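You operate a simulated robot arm through the tools that you are given. There is no shell and no other tool.

Carry out the task below with a simulated robot arm. There is one attempt and no reset: what you move stays moved.

Task
Gauge the housing's recess, fit the spacer that the card names, and gauge it again.
Fine: park the gauge arm in the middle.

Only the result counts: the job must be done as asked and must still hold three seconds after the hand-in. Knocking over, shifting, dropping, spilling or breaking anything else fails it.

Robot
A 6-joint arm with a two-finger parallel gripper, fixed in place. Base frame: the origin is on the floor under the middle of its stand, x ahead of it, y to its left, z up; the work surface is at about z = 860. Readings come in mm, rad, newtons and seconds.
With the tool pointing down near the work surface it reaches from about 300 to 660 mm from the base axis. Its first joint turns from -2.007 to 2.007 rad. Payload 3.43 kg.
Tool frame: the origin (TCP) lies between the finger pads and is the grasp point; the fingertips stand 34 mm ahead of it; z points along the fingers, y is the line along which they close. Largest opening 128 mm; finger width 24, thickness 12; the body of the gripper, 48 by 130 mm, starts 96 mm behind the TCP.
Orientation is that of the tool frame in the base frame, as [roll, pitch, yaw] about the fixed x, y, z axes, in that order (R = Rz(yaw) Ry(pitch) Rx(roll)). With the fingers straight down and closing along the base's y, the tool's x points along the base's -x, its y along +y and its z along -z.

Tools
- The arm moves only by the tool move_arm. Its argument "increments" is one flat list of numbers, 7 for each row, row after row: the shift along the base's x, y, z in mm, then the turn, a rotation vector about the base's x, y, z in rad, then the gripper command, from -1 (shut) to 1 (fully open), values between in proportion. In form: [tx, ty, tz, ax, ay, az, fingers, tx, ty, tz, ax, ay, az, fingers, ...]. A call has 1 to 20 rows; each row shifts and turns the commanded pose from where the row before left it. Rows are played at 5 a second. More than 50 mm and 0.15 rad between two rows, or a gripper value outside its range, and nothing of the call is played. Where a pose cannot be reached the arm comes as near as it can. A force on the tool above 90 N (or 10 N above the force at the start of the call, whichever is more), or a blocked arm, ends the call early, and 0.2 s more pass. The fingers move at their own pace (about 153 mm/s each) and stop on an object; they squeeze with about 41 N. The grip force told is the motor's: it shows also when the fingers shut on nothing. Time passes only in rows, and 0.2 s behind the last, so rows that do not move let the fingers close. The reply holds the time, the measured pose of the TCP, the force on the tool along the base axes, the opening and the grip force, in the units named above and with some noise, with the torque about the TCP (base axes, N m) and any sound that the robot's microphone picked up, and new pictures: "pictures" is both (left out), scene, wrist or none.
- Cameras (640 x 400 px; columns grow to the right, rows downward): "scene" is fixed at [399.4, 650.1, 1471.3]; the picture's right is [-1.00, 0.04, 0.00], its down [0.03, 0.68, -0.73] and it looks along [-0.03, -0.73, -0.68] (base axes); focal length 214 px, centre (320, 200). "wrist" rides on the gripper at [76, -11, -160] in the tool frame; the picture's right is [0.15, 0.99, 0.00], its down [-0.88, 0.13, -0.46] and it looks along [-0.45, 0.07, 0.89] (tool axes); focal length 234 px, centre (320, 200).
- raise_lower(by): slides the trunk up (or, below 0, down) by that many mm; the arm rides with it, the base frame stays. It gives what a move gives, with no picture.
- locate(camera, pixels): there is no depth. For up to 12 entries [column, row, z] of the newest picture of that camera ("zoom" is the newest enlarged one), the place [x, y] in the base frame at which the ray of that pixel passes the height z, good to about 2 mm. No time passes.
- zoom(camera, box): a new picture of the part [left, top, right, bottom] of that camera's present view, enlarged. No time passes.
- sign_off(): hands the job in; it is judged then, once.

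Leave the gripper open and the arm clear of the work at the hand-in unless told otherwise.

The tools are called after "Emit:" as a command line: name --argument value ..., lists and objects as JSON in quotes. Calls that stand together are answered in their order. move_arm: Moves the arm, as the interface text tells. Its arguments: {"type":"object","properties":{"increments":{"type":"array"},"pictures":{"type":"string","enum":["both","scene","wrist","none"]}},"required":["increments"]} The other tools are called the same way: raise_lower (by) moves the trunk up or down; locate (camera, pixels) gives the place at which the rays of pixels pass given heights; zoom (camera, box) takes an enlarged picture of a part of a camera's view; sign_off () hands the job in.

At the start:

```text
time: 0.0
ee_pos: [201.5, 287.1, 1270.7]
ee_rot: [-3.141, -0.001, -3.141]
force: [-0.1, 0.1, -0.2]
moment: [-0.02, 0.02, -0.02]
grip_width: 128.1
finger_force: 0.1
trunk travel left (down, up): [-925.0, 65.0]
```

scene: 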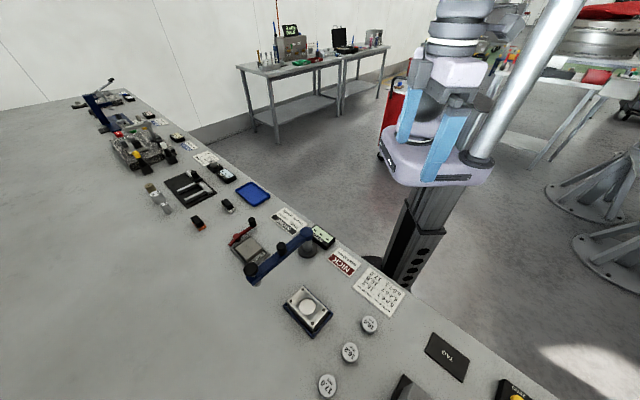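
wrist: 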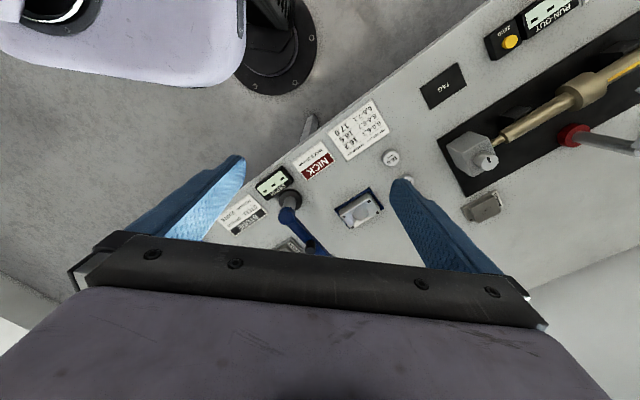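

I see a workbench with a blue swinging gauge arm (scene ~(280,255)), a housing (~(308,310)), spacers marked 16.0/16.5/17.0 perhaps (~(370,325), (350,352), (327,385)), a card (~(378,290)). I will zoom in to read them before moving.

Emit:
zoom --camera "scene" --box '[220, 200, 420, 325]'

Emit:
zoom --camera "scene" --box '[340, 260, 420, 310]'

Emit:
zoom --camera "scene" --box '[270, 275, 470, 400]'

Emit:
zoom --camera "wrist" --box '[220, 90, 420, 260]'

Emit:
zoom --camera "scene" --box '[260, 200, 360, 262]'

```text
3.20 times, centred on (320, 262) of scene
```

zoom: 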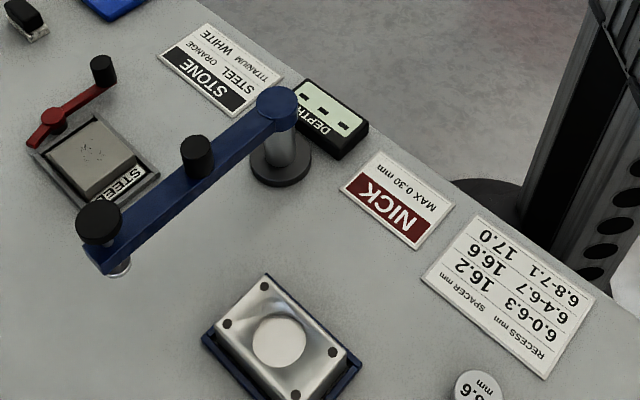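

```text
8.00 times, centred on (380, 285) of scene
```

zoom: 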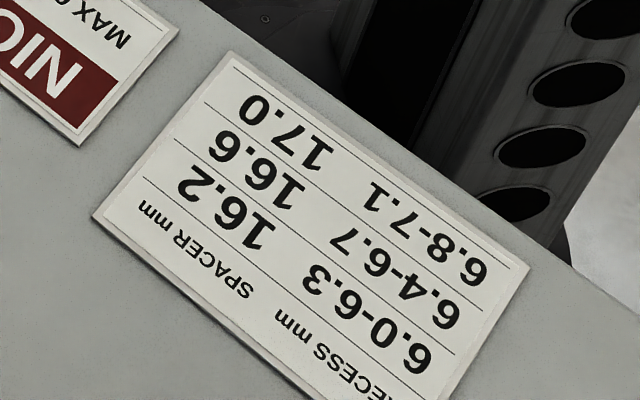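

```text
3.20 times, centred on (370, 338) of scene
```

zoom: 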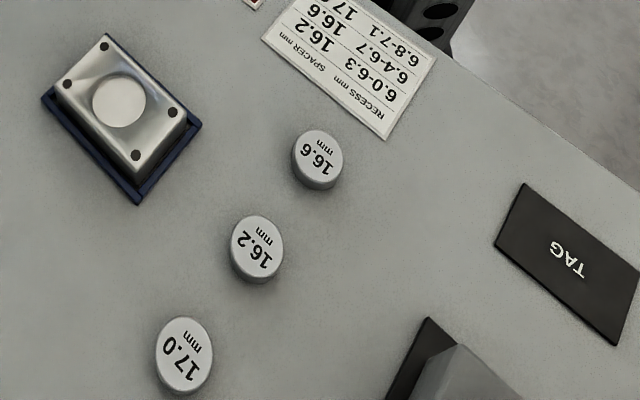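

```text
2.35 times, centred on (320, 175) of wrist
```

zoom: 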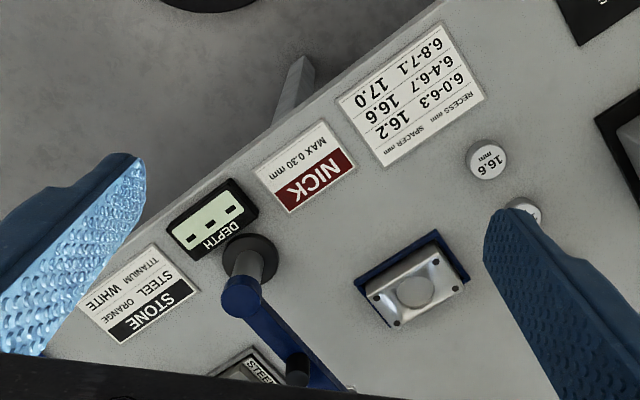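

```text
6.40 times, centred on (310, 231) of scene
```

zoom: 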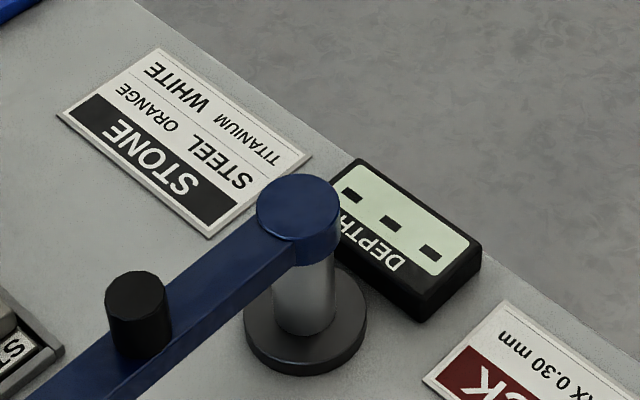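

The card says: recess 6.0-6.3 → 16.2, 6.4-6.7 → 16.6, 6.8-7.1 → 17.0. The depth display shows dashes now. Next I locate the post base (307,250), arm end knob (251,267), housing, spacers and peg at plausible heights.

Emit:
locate --camera "scene" --pixels '[[307.5, 251, 865], [307, 233, 865], [307, 233, 920], [307, 233, 940], [251, 267, 940], [257, 284, 860], [307, 306, 890], [307, 306, 880], [369, 325, 876], [350, 352, 876], [327, 385, 876], [320, 237, 870]]'

Emit:
locate --camera "wrist" --pixels '[[323, 195, 940], [327, 197, 865], [362, 209, 880], [393, 158, 876], [350, 130, 860], [320, 234, 940]]'

Emit:
zoom --camera "scene" --box '[235, 225, 299, 265]'

Emit:
zoom --camera "scene" --box '[228, 250, 292, 290]'

Emit:
zoom --camera "scene" --box '[276, 280, 340, 340]'

```text
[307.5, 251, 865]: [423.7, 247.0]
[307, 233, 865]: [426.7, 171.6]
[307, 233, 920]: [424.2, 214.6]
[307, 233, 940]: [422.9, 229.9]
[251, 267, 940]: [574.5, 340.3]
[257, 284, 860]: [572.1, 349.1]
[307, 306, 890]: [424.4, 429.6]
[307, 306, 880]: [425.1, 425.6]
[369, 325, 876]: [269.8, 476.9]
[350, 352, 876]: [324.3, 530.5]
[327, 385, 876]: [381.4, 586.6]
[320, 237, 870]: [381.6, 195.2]
```

```text
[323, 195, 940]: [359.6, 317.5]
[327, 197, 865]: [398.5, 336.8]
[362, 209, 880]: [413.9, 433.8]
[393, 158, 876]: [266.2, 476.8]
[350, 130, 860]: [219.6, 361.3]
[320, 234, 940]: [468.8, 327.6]
```

```text
10.00 times, centred on (267, 245) of scene
```

zoom: 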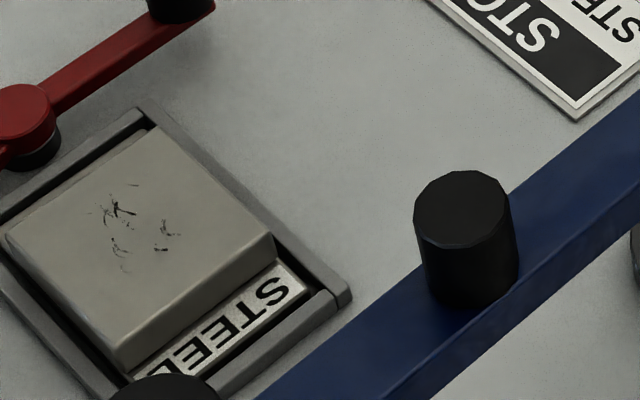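

```text
10.00 times, centred on (260, 270) of scene
```

zoom: 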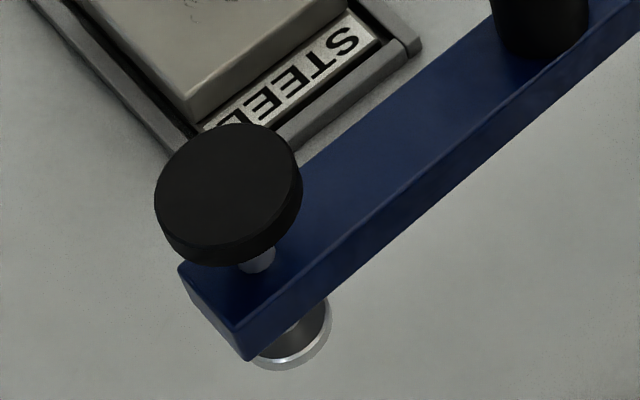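

```text
6.67 times, centred on (308, 310) of scene
```

zoom: 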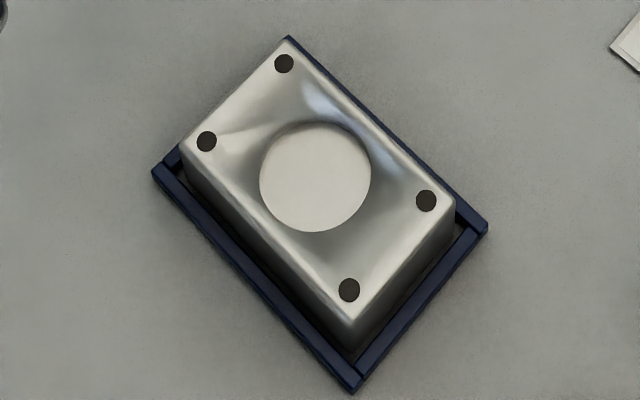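

Post axis appears at about (424, 247). I triangulate heights with corrected wrist pixels (zoom scale 2.35) and scene pixels for knob, peg, cap and housing corners.

Emit:
locate --camera "wrist" --pixels '[[290, 200, 865], [286, 215.4, 940], [286, 215.4, 960], [359.6, 214, 880], [359.6, 214, 890], [391, 158, 876], [310.6, 247, 960], [310.6, 247, 980]]'

Emit:
locate --camera "scene" --pixels '[[307, 233, 960], [281.5, 243.5, 960], [281.5, 243.5, 980], [250.8, 269, 970], [250.8, 269, 985], [256, 285, 930], [256, 285, 910], [306, 290, 890], [276.5, 307, 860], [311, 338.5, 860], [349, 314, 860], [338, 314, 885]]'

```text
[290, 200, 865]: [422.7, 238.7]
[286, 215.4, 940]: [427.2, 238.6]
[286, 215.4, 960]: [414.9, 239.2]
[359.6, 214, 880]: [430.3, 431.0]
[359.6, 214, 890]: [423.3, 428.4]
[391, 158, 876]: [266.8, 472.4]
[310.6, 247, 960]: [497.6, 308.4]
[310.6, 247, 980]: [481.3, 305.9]
```

```text
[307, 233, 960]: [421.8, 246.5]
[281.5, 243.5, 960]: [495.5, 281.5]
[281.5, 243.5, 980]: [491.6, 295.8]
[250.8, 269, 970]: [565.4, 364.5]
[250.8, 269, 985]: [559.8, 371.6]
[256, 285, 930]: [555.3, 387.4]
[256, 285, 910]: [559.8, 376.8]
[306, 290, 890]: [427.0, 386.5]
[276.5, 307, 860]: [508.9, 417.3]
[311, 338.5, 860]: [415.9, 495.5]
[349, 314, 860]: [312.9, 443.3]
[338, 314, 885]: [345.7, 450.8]
```

The recess looks to be near (427,429) at z≈885, the post axis near (422,242) with cap at z≈950. I'll move the hand forward, staying high (tips above 1110), so the wrist camera looks at the post, arm and display.

Emit:
move_arm --increments '[32, -14, -30, 0, 0, 0, 1, 32, -14, -30, 0, 0, 0, 1, 32, -14, -30, 0, 0, 0, 1, 32, -14, -30, 0, 0, 0, 1, 0, 0, 0, 0, 0, 0, 1]' --pictures "both"

```text
time: 1.2
ee_pos: [333.2, 230.8, 1152.4]
ee_rot: [3.14, 0.001, -3.14]
force: [-0.1, 0.2, 0.6]
moment: [0.01, -0.08, 0.0]
grip_width: 128.1
finger_force: 0.0
trunk travel left (down, up): [-925.0, 65.0]
```

scene: 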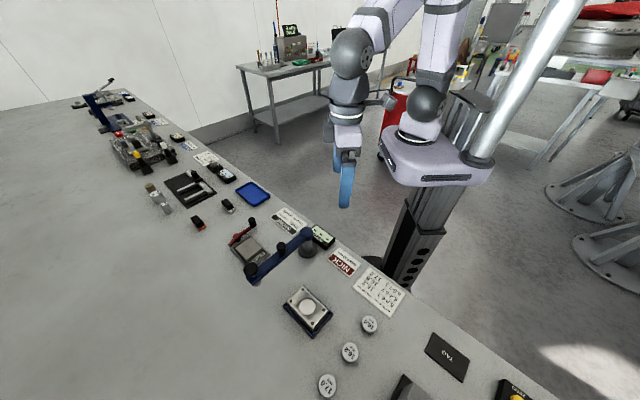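
wrist: 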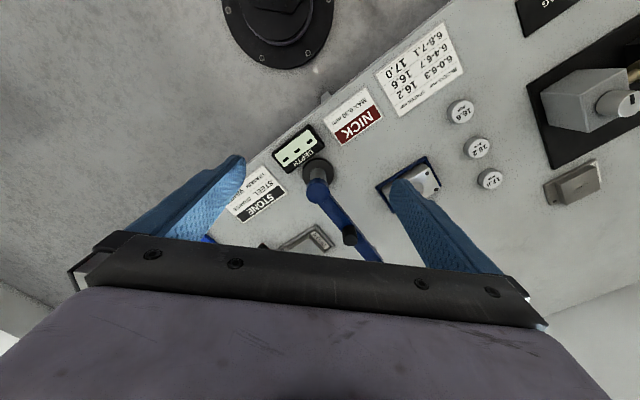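

Gauge arm is centrally visible in the wrist view. I zoom in on the post/arm/display and the housing.

Emit:
zoom --camera "wrist" --box '[260, 120, 400, 265]'

Emit:
zoom --camera "wrist" --box '[360, 140, 520, 240]'

Emit:
zoom --camera "wrist" --box '[270, 120, 350, 170]'

Emit:
locate --camera "wrist" --pixels '[[317, 170, 865], [318, 195, 950], [350, 238, 970], [349, 240, 970]]'

```text
2.76 times, centred on (330, 192) of wrist
```

zoom: 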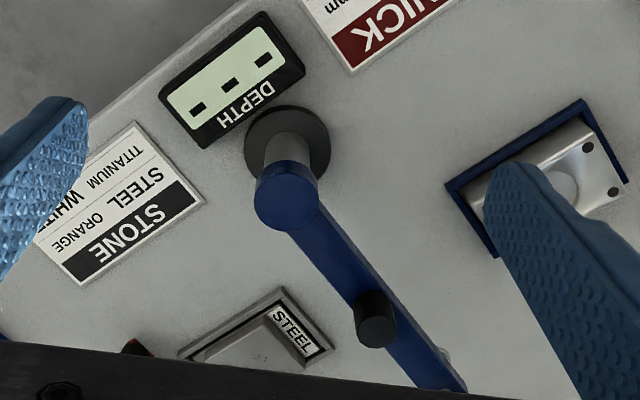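

```text
4.00 times, centred on (440, 190) of wrist
```

zoom: 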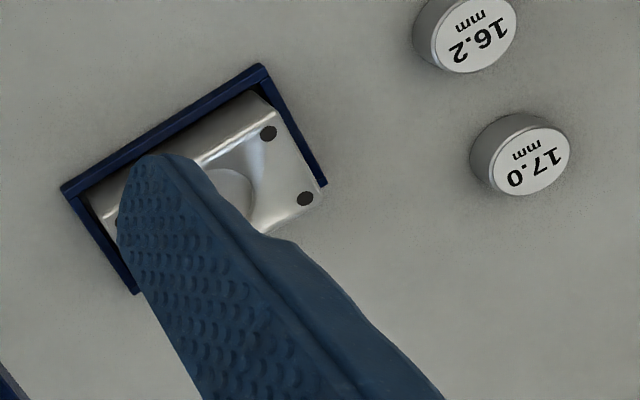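

```text
8.00 times, centred on (310, 145) of wrist
```

zoom: 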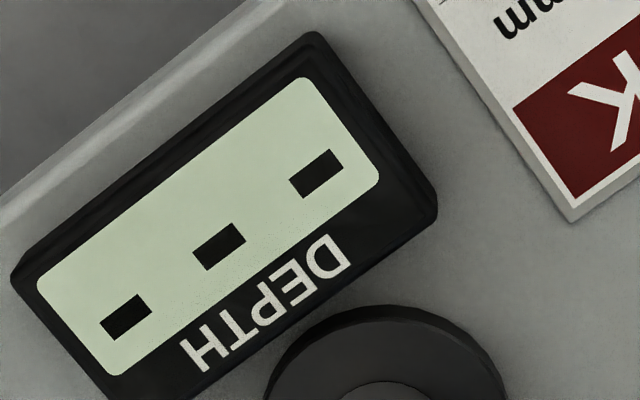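

```text
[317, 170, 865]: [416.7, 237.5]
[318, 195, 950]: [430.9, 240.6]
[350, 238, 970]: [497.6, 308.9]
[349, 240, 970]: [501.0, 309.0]
```

I refine the triangulation of peg top, cap and post base using both cameras.

Emit:
locate --camera "wrist" --pixels '[[318.4, 171.3, 865], [318, 192, 945], [318, 192, 955], [351, 240.2, 955], [351, 240.2, 965], [351, 240.2, 975], [351, 240.2, 985]]'

Emit:
locate --camera "scene" --pixels '[[307.7, 250, 865], [306.6, 232.3, 945], [306.6, 232.3, 955], [281.3, 245.7, 955], [281.3, 245.7, 965], [281.3, 245.7, 975], [281.3, 245.7, 985], [250.8, 268, 955], [250.8, 268, 965], [250.8, 268, 975]]'

```text
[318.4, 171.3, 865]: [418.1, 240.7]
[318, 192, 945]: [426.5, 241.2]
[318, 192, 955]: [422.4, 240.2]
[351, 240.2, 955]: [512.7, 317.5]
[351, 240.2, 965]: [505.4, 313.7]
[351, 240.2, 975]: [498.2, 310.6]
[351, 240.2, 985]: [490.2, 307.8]
```

```text
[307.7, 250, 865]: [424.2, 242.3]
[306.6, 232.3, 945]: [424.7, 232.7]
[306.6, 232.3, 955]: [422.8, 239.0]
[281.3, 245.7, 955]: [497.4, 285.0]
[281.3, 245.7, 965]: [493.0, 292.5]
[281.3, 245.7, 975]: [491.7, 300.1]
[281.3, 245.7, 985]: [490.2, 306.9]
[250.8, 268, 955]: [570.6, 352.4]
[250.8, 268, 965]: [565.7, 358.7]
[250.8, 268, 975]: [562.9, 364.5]
```

Peg top is at about (490.5, 307, 983), post axis (422.5, 240) → arm angle ≈44.6°, probe radius ≈189 mm, the housing at ≈89°. I'll move above the peg with the fingers' closing line tangential (yaw +0.778), staying at z≈1062, then look.

Emit:
move_arm --increments '[26.2, 12.7, -15, 0, 0, 0.13, 1, 26.2, 12.7, -15, 0, 0, 0.13, 1, 26.2, 12.7, -15, 0, 0, 0.13, 0.5, 26.2, 12.7, -15, 0, 0, 0.13, 0, 26.2, 12.7, -15, 0, 0, 0.13, -0.25, 26.2, 12.7, -15, 0, 0, 0.128, -0.25, 0, 0, 0, 0, 0, 0, -0.25]' --pictures "both"

```text
time: 2.8
ee_pos: [483.5, 308.5, 1061.2]
ee_rot: [-3.141, 0.0, -2.362]
force: [-0.7, -0.3, 0.7]
moment: [-0.01, -0.04, -0.02]
grip_width: 48.3
finger_force: 0.0
trunk travel left (down, up): [-925.0, 65.0]
```

scene: 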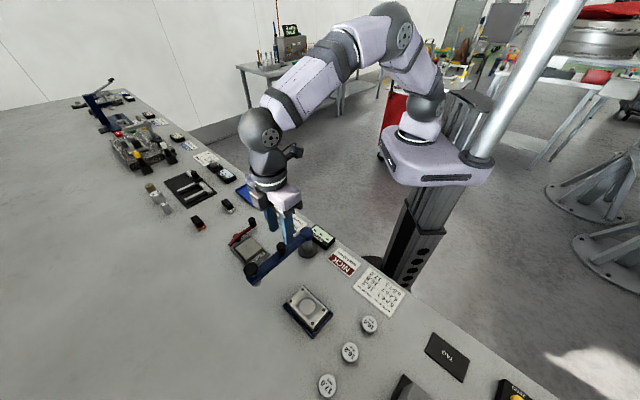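
wrist: 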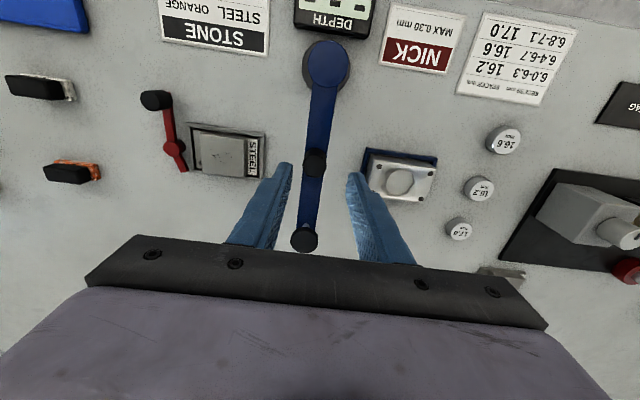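

The hand sits above the peg; the measured pose may lag a bit. I zoom the wrist view on the arm to check alignment.

Emit:
zoom --camera "wrist" --box '[240, 20, 450, 260]'

Emit:
zoom --camera "scene" --box '[230, 190, 350, 290]'

Emit:
locate --camera "wrist" --pixels '[[327, 62, 955], [315, 162, 983], [304, 239, 975], [399, 182, 885], [399, 182, 880], [506, 141, 877], [480, 188, 877], [458, 228, 877]]'

```text
1.67 times, centred on (345, 140) of wrist
```

zoom: 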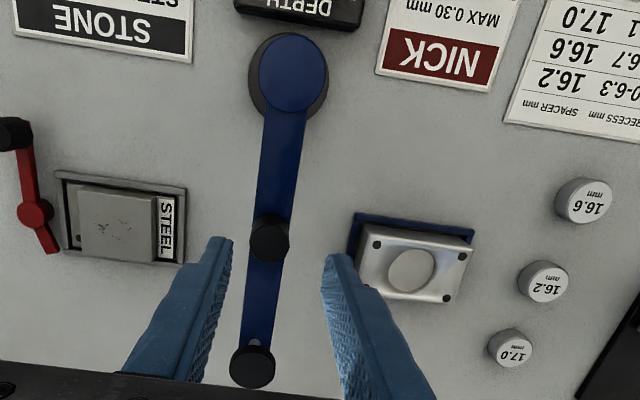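

```text
4.00 times, centred on (290, 240) of scene
```

zoom: 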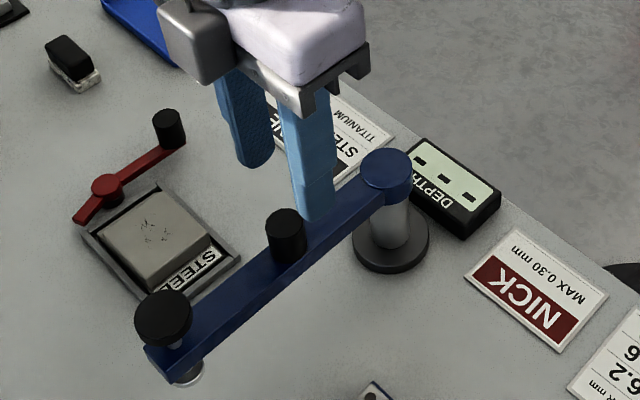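

```text
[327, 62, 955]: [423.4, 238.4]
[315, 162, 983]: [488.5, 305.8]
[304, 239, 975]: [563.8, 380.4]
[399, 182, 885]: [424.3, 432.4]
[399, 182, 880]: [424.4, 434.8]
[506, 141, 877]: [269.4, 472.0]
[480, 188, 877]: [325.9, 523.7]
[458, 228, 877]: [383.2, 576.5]
```

Peg estimate: (489.5, 306.5). I'll play a couple of still rows to see whether the pose settles.

Emit:
move_arm --increments '[0, 0, 0, 0, 0, 0, -0.25, 0, 0, 0, 0, 0, 0, -0.25]' --pictures "none"

```text
time: 3.4
ee_pos: [484.9, 308.8, 1059.8]
ee_rot: [3.141, 0.001, -2.363]
force: [0.4, 0.6, -0.1]
moment: [0.0, -0.03, -0.01]
grip_width: 47.9
finger_force: 0.1
trunk travel left (down, up): [-925.0, 65.0]
```

Settled at (484.9, 308.8, 1059.8). I descend to z≈996 straddling the peg with about 48 mm opening, correcting xy by (+4.6, −2.3).

Emit:
move_arm --increments '[4.6, -2.3, 0, 0, 0, 0, -0.25, 0, 0, -22, 0, 0, 0, -0.25, 0, 0, -22, 0, 0, 0, -0.25, 0, 0, -20, 0, 0, 0, -0.25, 0, 0, 0, 0, 0, 0, -0.25]' --pictures "both"

```text
time: 4.6
ee_pos: [489.6, 307.5, 996.3]
ee_rot: [-3.141, 0.0, -2.364]
force: [0.7, 1.1, -0.8]
moment: [0.01, -0.01, -0.02]
grip_width: 48.1
finger_force: 0.0
trunk travel left (down, up): [-925.0, 65.0]
```

scene: 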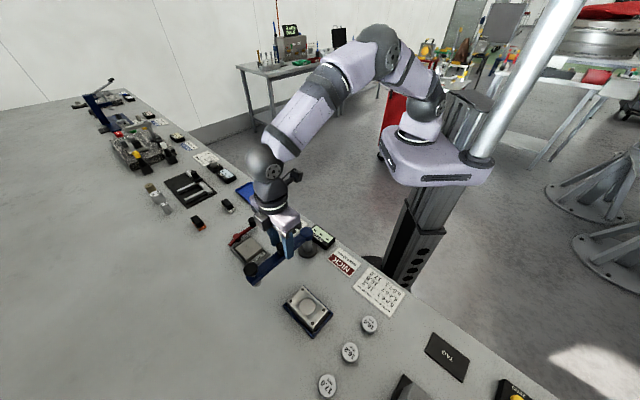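
wrist: 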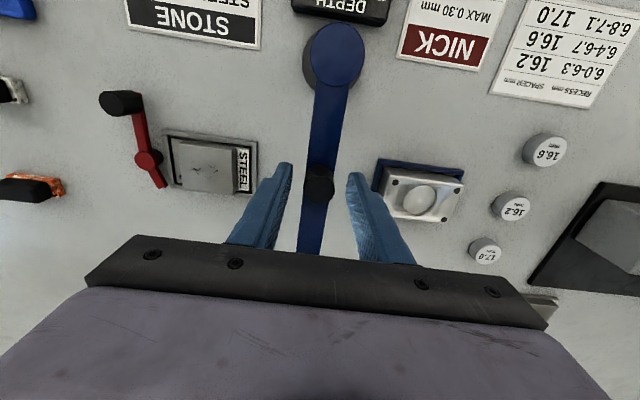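

The fingers seem to straddle the peg (wrist (318,183), fingertips at ~288 and ~352). I zoom in to verify the heights.

Emit:
zoom --camera "scene" --box '[240, 200, 336, 290]'

Emit:
zoom --camera "wrist" --box '[260, 140, 380, 260]'

```text
4.44 times, centred on (288, 245) of scene
```

zoom: 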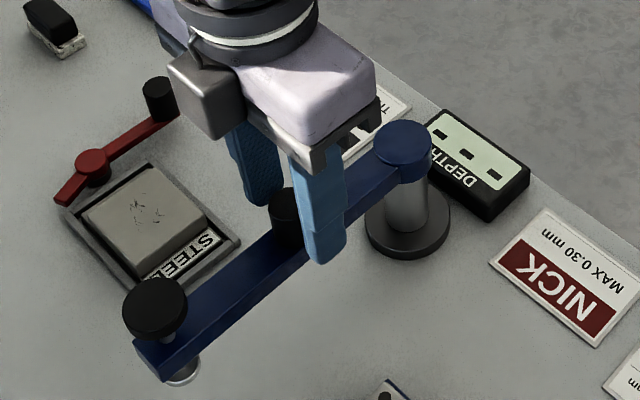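

```text
3.33 times, centred on (320, 200) of wrist
```

zoom: 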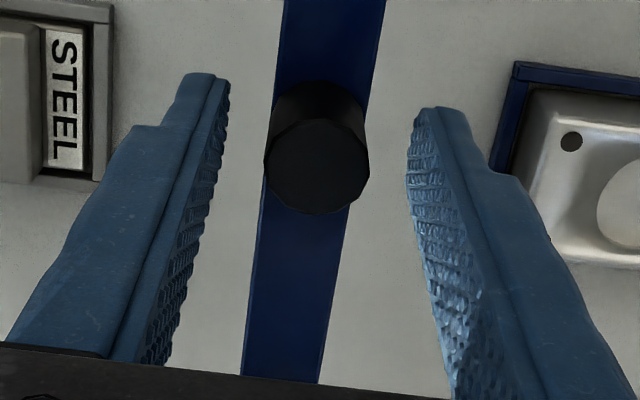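

The peg sits centred between the fingers. I narrow the opening to ~35 mm and start the swing toward the housing (angle increasing), three steps first to check the arm follows freely.

Emit:
move_arm --increments '[0, 0, 0, 0, 0, 0, -0.45, -5.4, 4.9, 0, 0, 0, 0.0775, -0.45, -5.7, 4.5, 0, 0, 0, 0.0775, -0.45, -6.1, 4.1, 0, 0, 0, 0.0775, -0.45, 0, 0, 0, 0, 0, 0, -0.45]' --pictures "both"

```text
time: 5.8
ee_pos: [473.0, 320.7, 996.2]
ee_rot: [-3.141, -0.001, -2.129]
force: [-0.1, -0.8, -0.5]
moment: [0.02, 0.0, 0.05]
grip_width: 34.9
finger_force: 0.0
trunk travel left (down, up): [-925.0, 65.0]
```

scene: 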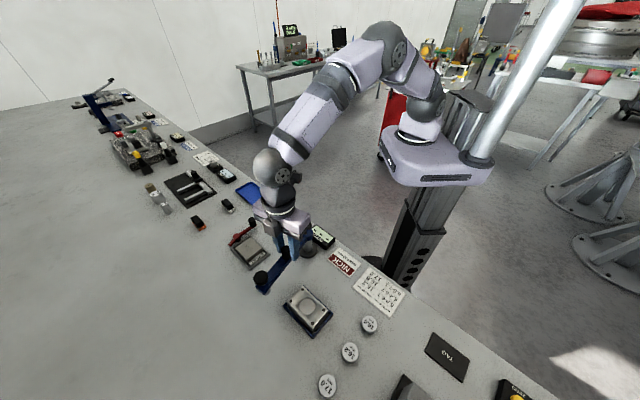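
wrist: 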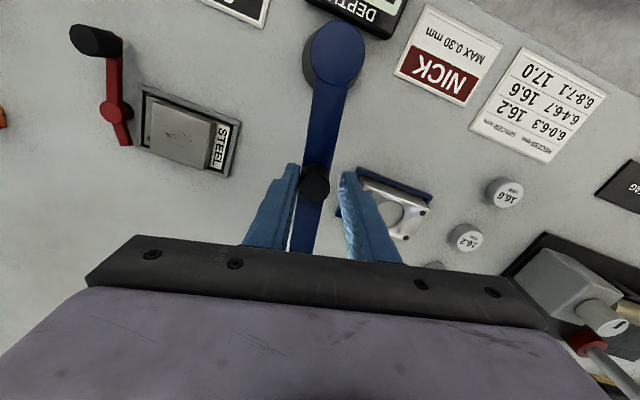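

The arm follows with practically no force. I continue the remaining seven steps toward the housing.

Emit:
move_arm --increments '[-6.4, 3.6, 0, 0, 0, 0.0775, -0.45, -6.6, 3.1, 0, 0, 0, 0.0775, -0.45, -6.9, 2.5, 0, 0, 0, 0.0775, -0.45, -7.0, 2.0, 0, 0, 0, 0.0775, -0.45, -7.2, 1.5, 0, 0, 0, 0.0775, -0.45, -7.2, 0.9, 0, 0, 0, 0.0775, -0.45, 0, 0, 0, 0, 0, 0, -0.45]' --pictures "both"

```text
time: 7.4
ee_pos: [432.9, 335.8, 995.4]
ee_rot: [3.141, -0.002, -1.663]
force: [0.4, 0.1, -0.5]
moment: [0.0, 0.01, 0.04]
grip_width: 35.2
finger_force: 0.1
trunk travel left (down, up): [-925.0, 65.0]
```

scene: 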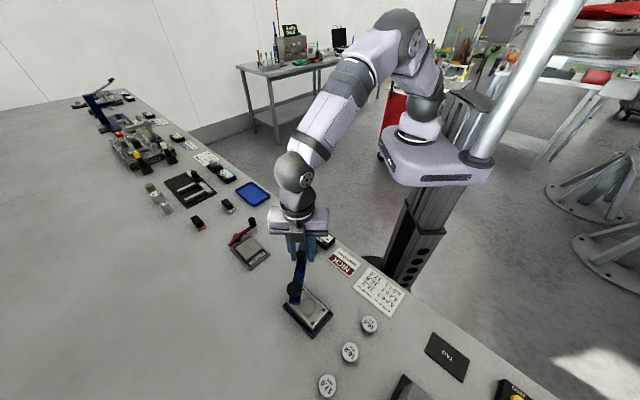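
wrist: 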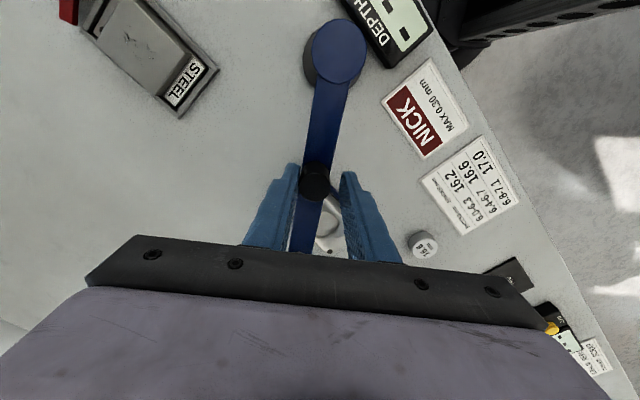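

I zoom in on both views to see how far the probe is from the recess.

Emit:
zoom --camera "scene" --box '[268, 230, 348, 340]'

Emit:
zoom --camera "wrist" --box '[260, 0, 420, 260]'

```text
3.64 times, centred on (308, 285) of scene
```

zoom: 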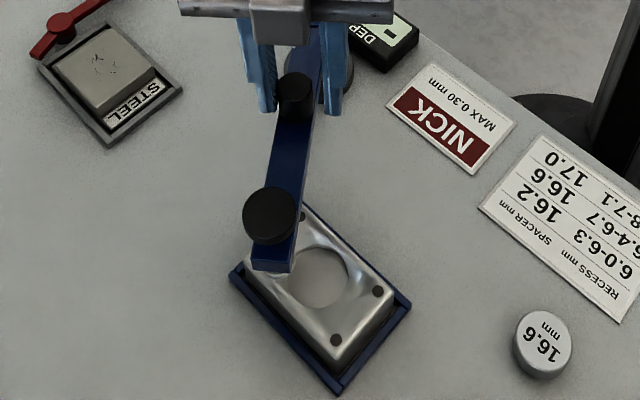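

```text
1.54 times, centred on (340, 130) of wrist
```

zoom: 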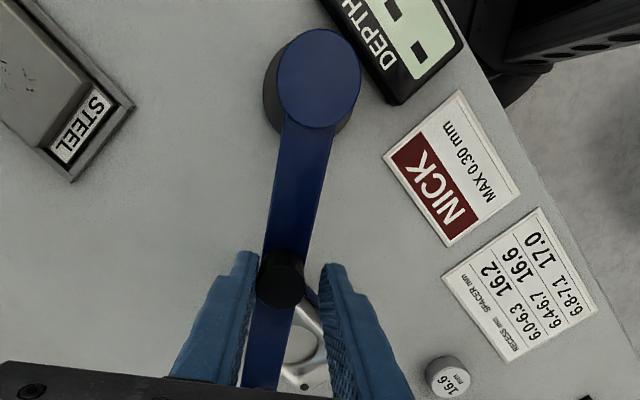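

I locate the peg and knob at their current places.

Emit:
locate --camera "scene" --pixels '[[301.7, 252.9, 983], [294, 288.6, 975], [294, 288.6, 985], [294, 288.6, 995], [307.3, 306.5, 885], [308, 306, 890]]'

Emit:
locate --camera "wrist" --pixels '[[315.3, 188.4, 983], [340, 51.5, 955]]'

```text
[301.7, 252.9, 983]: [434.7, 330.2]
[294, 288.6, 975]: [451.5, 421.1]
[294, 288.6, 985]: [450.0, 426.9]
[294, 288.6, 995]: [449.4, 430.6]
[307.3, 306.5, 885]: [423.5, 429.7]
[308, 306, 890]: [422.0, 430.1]
```

```text
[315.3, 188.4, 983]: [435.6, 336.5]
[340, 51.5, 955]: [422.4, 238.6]
```

Peg is at ≈82.5°, recess at ≈89.8°. I swing another ~7.3°.

Emit:
move_arm --increments '[-6.2, -0.4, 0, 0, 0, 0.06, -0.45, -6.2, -0.6, 0, 0, 0, 0.06, -0.45, 0, 0, 0, 0, 0, 0, -0.45]' --pictures "both"

Emit:
zoom --camera "scene" --box '[268, 230, 348, 340]'

Emit:
zoom --camera "wrist" --box '[260, 0, 420, 260]'

```text
time: 8.2
ee_pos: [419.7, 335.2, 994.5]
ee_rot: [-3.141, 0.001, -1.544]
force: [0.2, 0.7, -0.2]
moment: [-0.01, 0.01, 0.0]
grip_width: 35.3
finger_force: 0.1
trunk travel left (down, up): [-925.0, 65.0]
```

scene: 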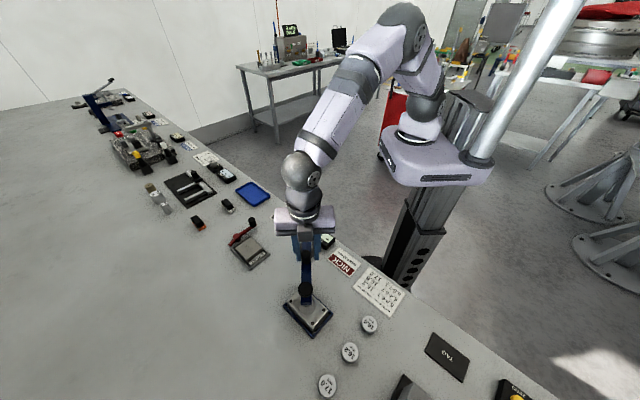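
wrist: 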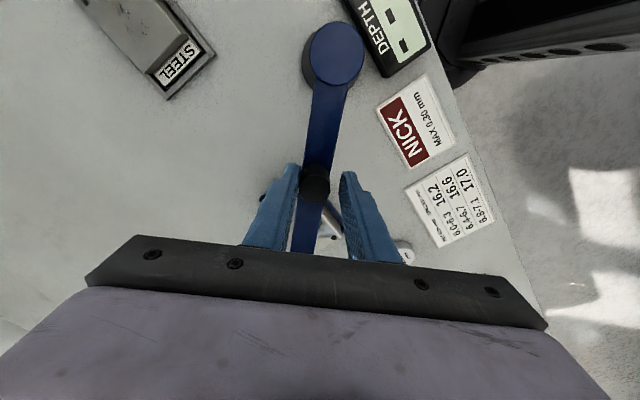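

```text
3.64 times, centred on (308, 285) of scene
```

zoom: 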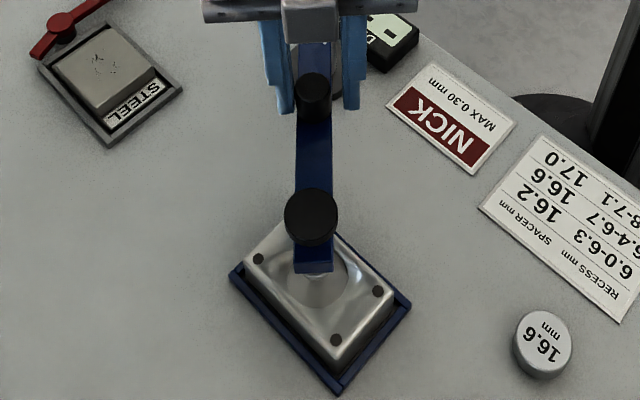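

```text
1.54 times, centred on (340, 130) of wrist
```

zoom: 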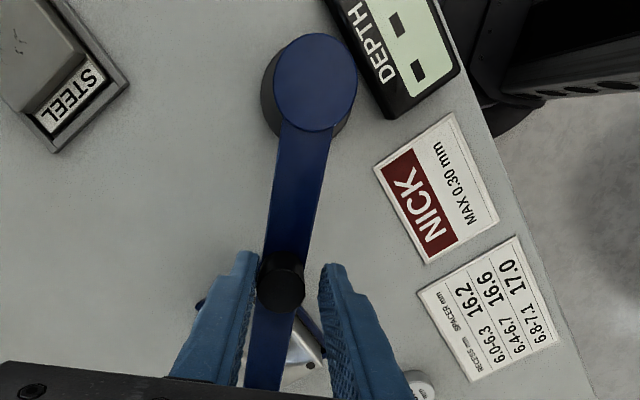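

The probe appears over the recess. I check the knob coordinates.

Emit:
locate --camera "scene" --pixels '[[305.5, 289.7, 975], [305.5, 289.7, 985], [305.5, 289.7, 995], [307, 305.6, 905], [304.5, 256, 983]]'

Emit:
locate --camera "wrist" --pixels '[[316, 188, 983], [338.5, 53, 955]]'

```text
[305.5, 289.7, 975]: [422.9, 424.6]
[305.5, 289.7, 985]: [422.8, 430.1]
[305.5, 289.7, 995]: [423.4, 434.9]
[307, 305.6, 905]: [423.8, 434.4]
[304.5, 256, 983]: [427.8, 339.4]
```

```text
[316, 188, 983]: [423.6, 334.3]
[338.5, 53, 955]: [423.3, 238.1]
```

The probe axis is aligned with the recess (knob ≈ (423, 430), z≈985). I back off vertically from the peg, close the fingers, and go above the knob with yaw back at π so the wrist camera can see the display while pressing.

Emit:
move_arm --increments '[3, 0, 0, 0, 0, 0, -0.4, 0, 0, 30, 0, 0, 0, -0.4, 0, 0, 30, 0, 0, 0, -0.4, 0, 8.6, 1, 0, 0, -0.145, -1, 0, 8.6, 1, 0, 0, -0.145, -1, 0, 8.6, 1, 0, 0, -0.145, -1, 0, 8.6, 1, 0, 0, -0.145, -1, 0, 8.6, 1, 0, 0, -0.145, -1, 0, 8.6, 1, 0, 0, -0.145, -1, 0, 8.6, 1, 0, 0, -0.145, -1, 0, 8.6, 1, 0, 0, -0.145, -1, 0, 8.6, 1, 0, 0, -0.145, -1, 0, 8.6, 1, 0, 0, -0.145, -1, 0, 8.6, 1, 0, 0, -0.145, -1, 0, 0, 0, 0, 0, 0, -1]' --pictures "both"

```text
time: 11.4
ee_pos: [422.8, 428.8, 1066.6]
ee_rot: [3.141, 0.001, -3.141]
force: [-0.5, -0.2, -0.3]
moment: [0.01, -0.03, 0.01]
grip_width: 0.1
finger_force: 32.7
trunk travel left (down, up): [-925.0, 65.0]
```

scene: 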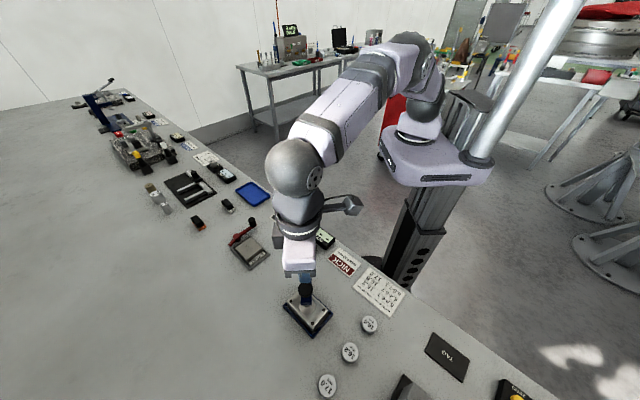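
wrist: 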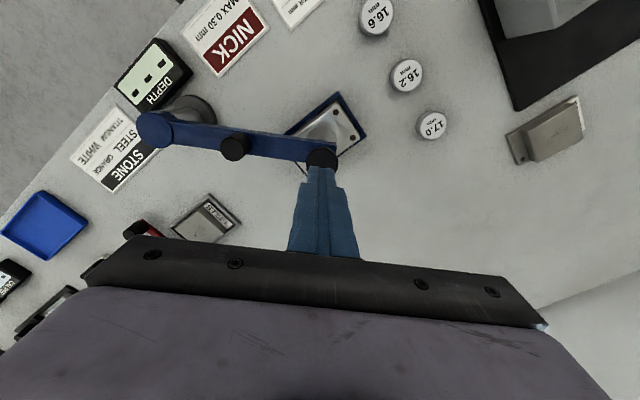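

Display visible at wrist (152,75), knob at (322,160). I check the knob location in this view and zoom.

Emit:
locate --camera "wrist" --pixels '[[322, 160, 975], [322, 160, 985], [235, 148, 983], [154, 129, 955]]'

Emit:
zoom --camera "wrist" --box '[250, 80, 390, 200]'

Emit:
zoom --camera "scene" --box '[268, 230, 348, 340]'

```text
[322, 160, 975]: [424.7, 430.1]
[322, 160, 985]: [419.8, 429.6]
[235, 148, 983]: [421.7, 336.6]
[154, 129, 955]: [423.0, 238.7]
```

```text
3.33 times, centred on (320, 140) of wrist
```

zoom: 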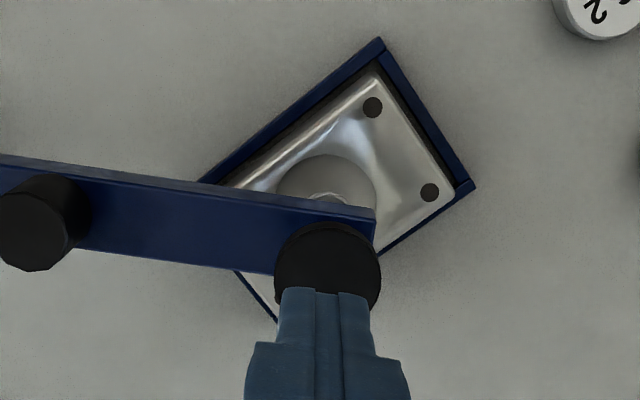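

```text
3.64 times, centred on (308, 285) of scene
```

zoom: 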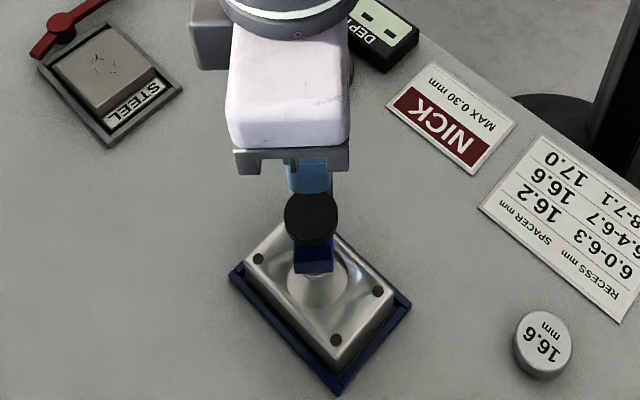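

Aligned within ~2 mm. I lower to just above the knob (TCP z≈1026), then a few small steps, reading the force.

Emit:
move_arm --increments '[0, 1, -20, 0, 0, 0, -1, 0, 0, -20, 0, 0, 0, -1, 0, 0, -3, 0, 0, 0, -1, 0, 0, -3, 0, 0, 0, -1, 0, 0, 0, 0, 0, 0, -1]' --pictures "wrist"

```text
time: 12.6
ee_pos: [422.8, 428.8, 1020.6]
ee_rot: [3.141, 0.0, -3.139]
force: [0.2, 1.6, 2.0]
moment: [0.02, 0.01, 0.02]
grip_width: 0.1
finger_force: 32.7
trunk travel left (down, up): [-925.0, 65.0]
```

wrist: 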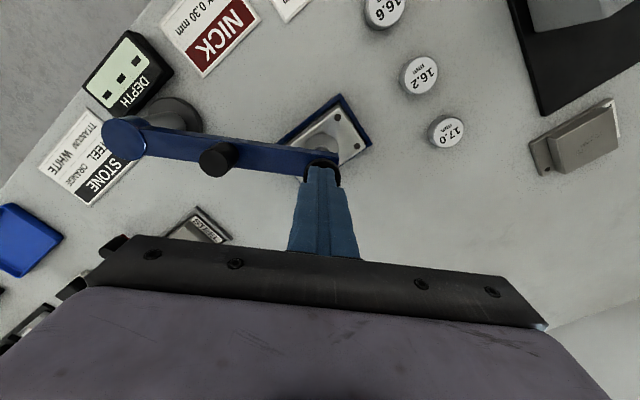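

Force still ~2 N, near contact. I continue down in 3 mm steps.

Emit:
move_arm --increments '[0, 0, -3, 0, 0, 0, -1, 0, 0, -3, 0, 0, 0, -1, 0, 0, 0, 0, 0, 0, -1]' --pictures "wrist"

```text
time: 13.4
ee_pos: [421.4, 428.3, 1014.8]
ee_rot: [-3.142, -0.001, -3.138]
force: [1.8, 0.7, 1.1]
moment: [0.0, -0.06, -0.01]
grip_width: 0.3
finger_force: 32.5
trunk travel left (down, up): [-925.0, 65.0]
```

wrist: 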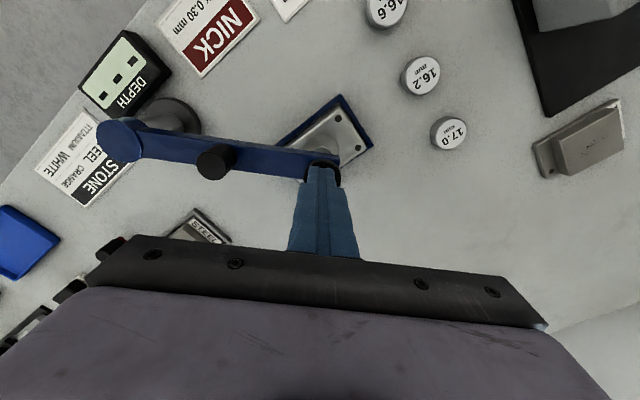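

Emit:
zoom --camera "scene" --box '[280, 260, 340, 320]'

Emit:
zoom --camera "wrist" --box '[280, 80, 400, 200]'

```text
6.67 times, centred on (310, 290) of scene
```

zoom: 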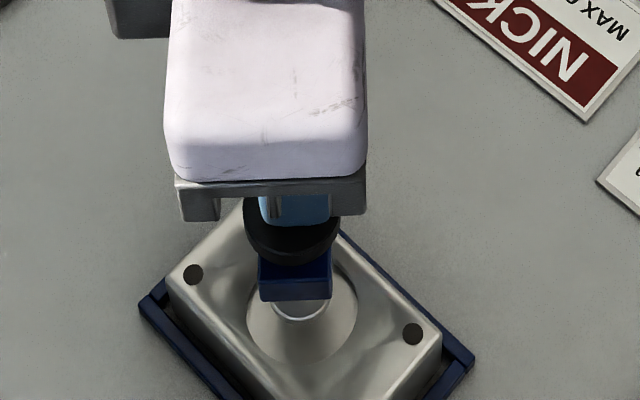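

```text
3.33 times, centred on (340, 140) of wrist
```

zoom: 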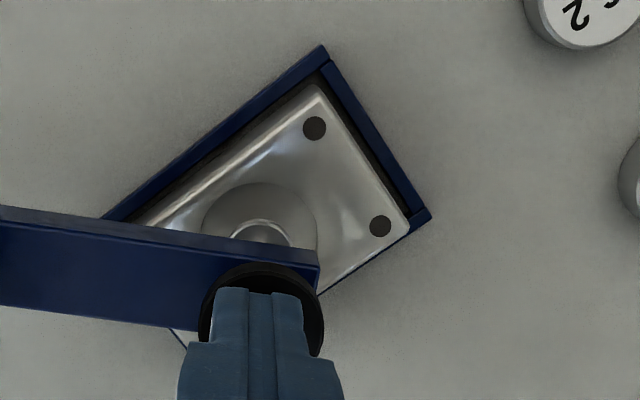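

Not yet clearly loaded. I go down in 3 mm steps further.

Emit:
move_arm --increments '[0, 0, -3, 0, 0, 0, -1, 0, 0, -3, 0, 0, 0, -1, 0, 0, 0, 0, 0, 0, -1]' --pictures "wrist"

Emit:
zoom --camera "scene" --box '[280, 260, 340, 320]'

```text
time: 14.2
ee_pos: [421.3, 427.7, 1008.9]
ee_rot: [-3.14, 0.0, -3.14]
force: [1.4, 0.6, 2.8]
moment: [0.02, -0.02, 0.0]
grip_width: 0.0
finger_force: 32.9
trunk travel left (down, up): [-925.0, 65.0]
```

wrist: 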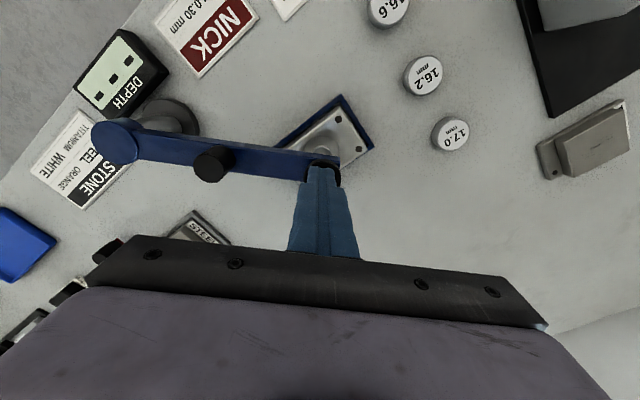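

```text
6.67 times, centred on (310, 290) of scene
```

zoom: 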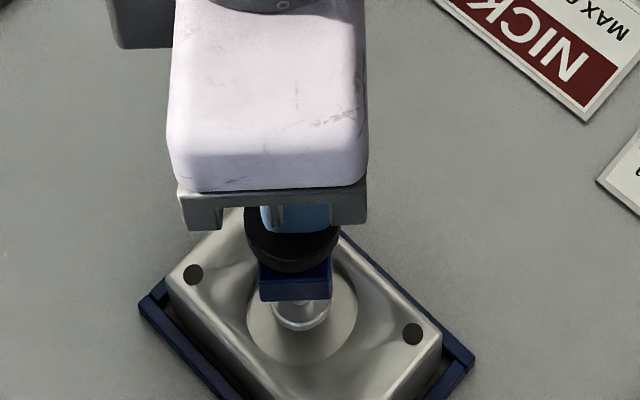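

The plunger now moves down (foot lower in the recess), spring force ~3 N. I keep pressing in 3 mm steps.

Emit:
move_arm --increments '[0, 1, -3, 0, 0, 0, -1, 0, 0, -3, 0, 0, 0, -1, 0, 0, 0, 0, 0, 0, -1]' --pictures "wrist"

Emit:
zoom --camera "scene" --box '[280, 260, 340, 320]'

```text
time: 15.0
ee_pos: [421.9, 428.2, 1004.3]
ee_rot: [3.14, 0.001, -3.14]
force: [-0.5, -2.1, 2.5]
moment: [-0.08, 0.0, 0.03]
grip_width: 0.0
finger_force: 32.5
trunk travel left (down, up): [-925.0, 65.0]
```

wrist: 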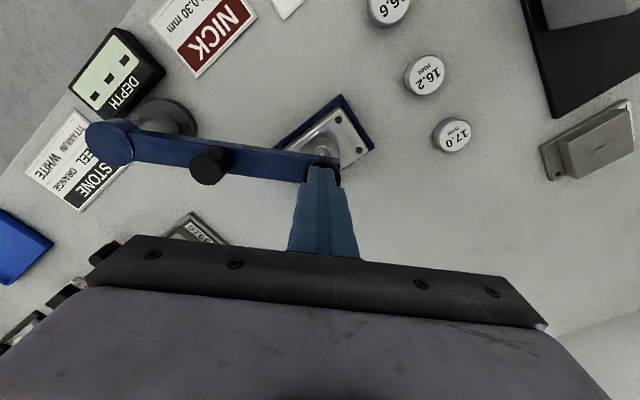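

```text
6.67 times, centred on (310, 290) of scene
```

zoom: 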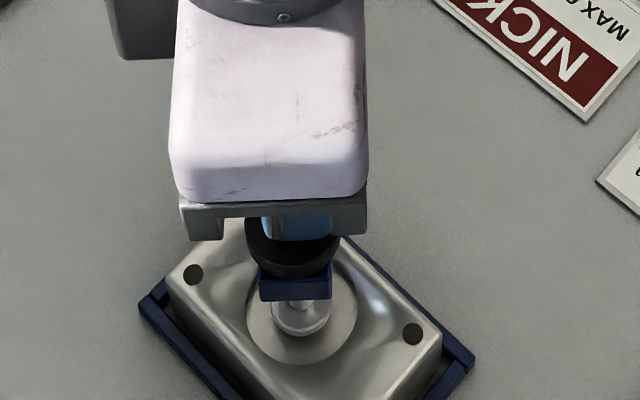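

Foot keeps descending without contact. I continue.

Emit:
move_arm --increments '[0, 0, -3, 0, 0, 0, -1, 0, 0, -3, 0, 0, 0, -1, 0, 0, 0, 0, 0, 0, -1]' --pictures "wrist"

Emit:
zoom --camera "scene" --box '[280, 260, 340, 320]'

Emit:
zoom --camera "wrist" --box '[60, 20, 180, 120]'

```text
time: 15.8
ee_pos: [421.3, 427.6, 997.4]
ee_rot: [3.14, 0.0, -3.14]
force: [0.6, 2.6, 3.9]
moment: [0.03, 0.04, -0.02]
grip_width: 0.0
finger_force: 32.2
trunk travel left (down, up): [-925.0, 65.0]
```

wrist: 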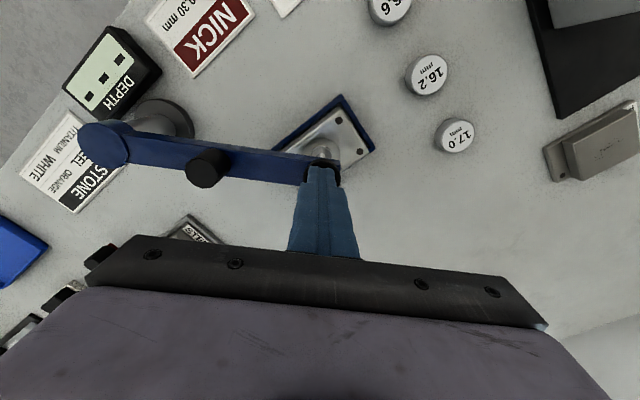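

```text
6.67 times, centred on (310, 290) of scene
```

zoom: 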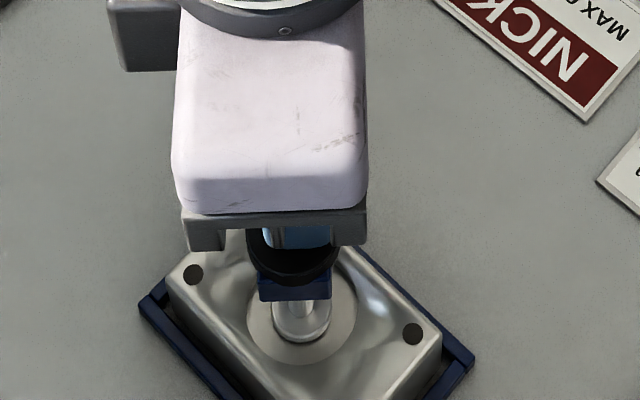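

```text
4.00 times, centred on (120, 70) of wrist
```

zoom: 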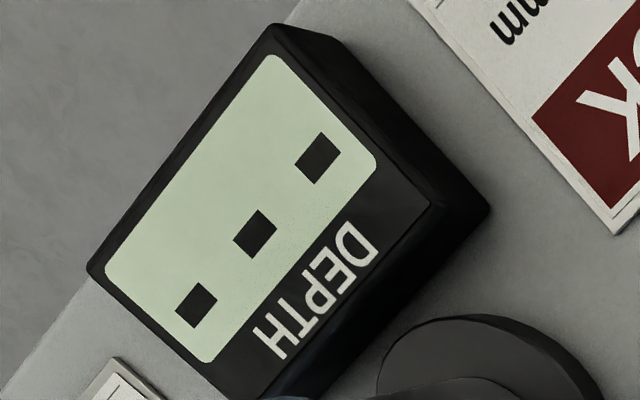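

Display still shows dashes; the foot is nearing the recess floor. Two more 3 mm steps.

Emit:
move_arm --increments '[0, 0, -3, 0, 0, 0, -1, 0, 0, -2, 0, 0, 0, -1, 0, 0, 0, 0, 0, 0, -1]' --pictures "wrist"

Emit:
zoom --camera "scene" --box '[280, 260, 340, 320]'

Emit:
zoom --camera "wrist" --box '[60, 20, 180, 120]'

```text
time: 16.6
ee_pos: [423.8, 428.3, 995.6]
ee_rot: [3.135, 0.006, -3.141]
force: [-3.1, 1.6, 28.8]
moment: [0.05, 0.26, -0.14]
grip_width: 0.0
finger_force: 32.6
trunk travel left (down, up): [-925.0, 65.0]
```

wrist: 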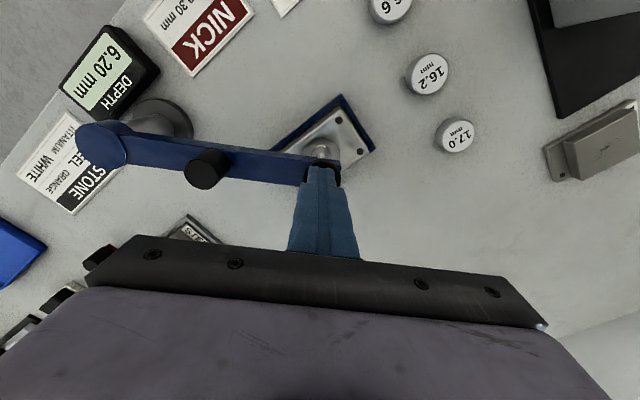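

```text
6.67 times, centred on (310, 290) of scene
```

zoom: 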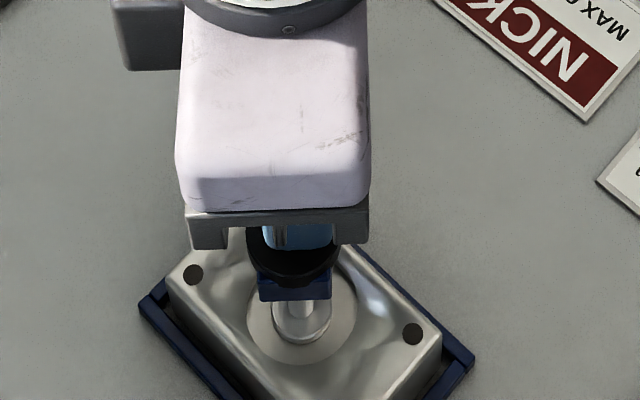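

```text
4.00 times, centred on (120, 70) of wrist
```

zoom: 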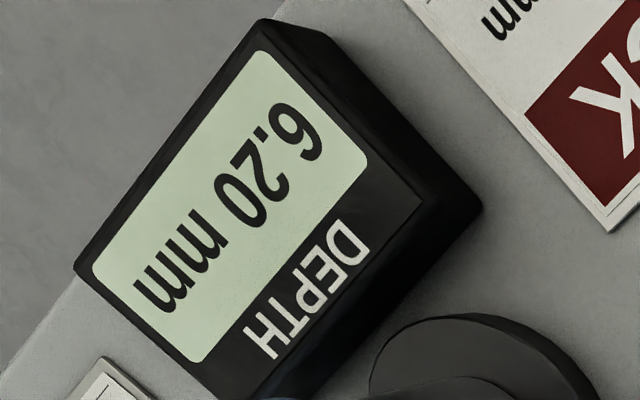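

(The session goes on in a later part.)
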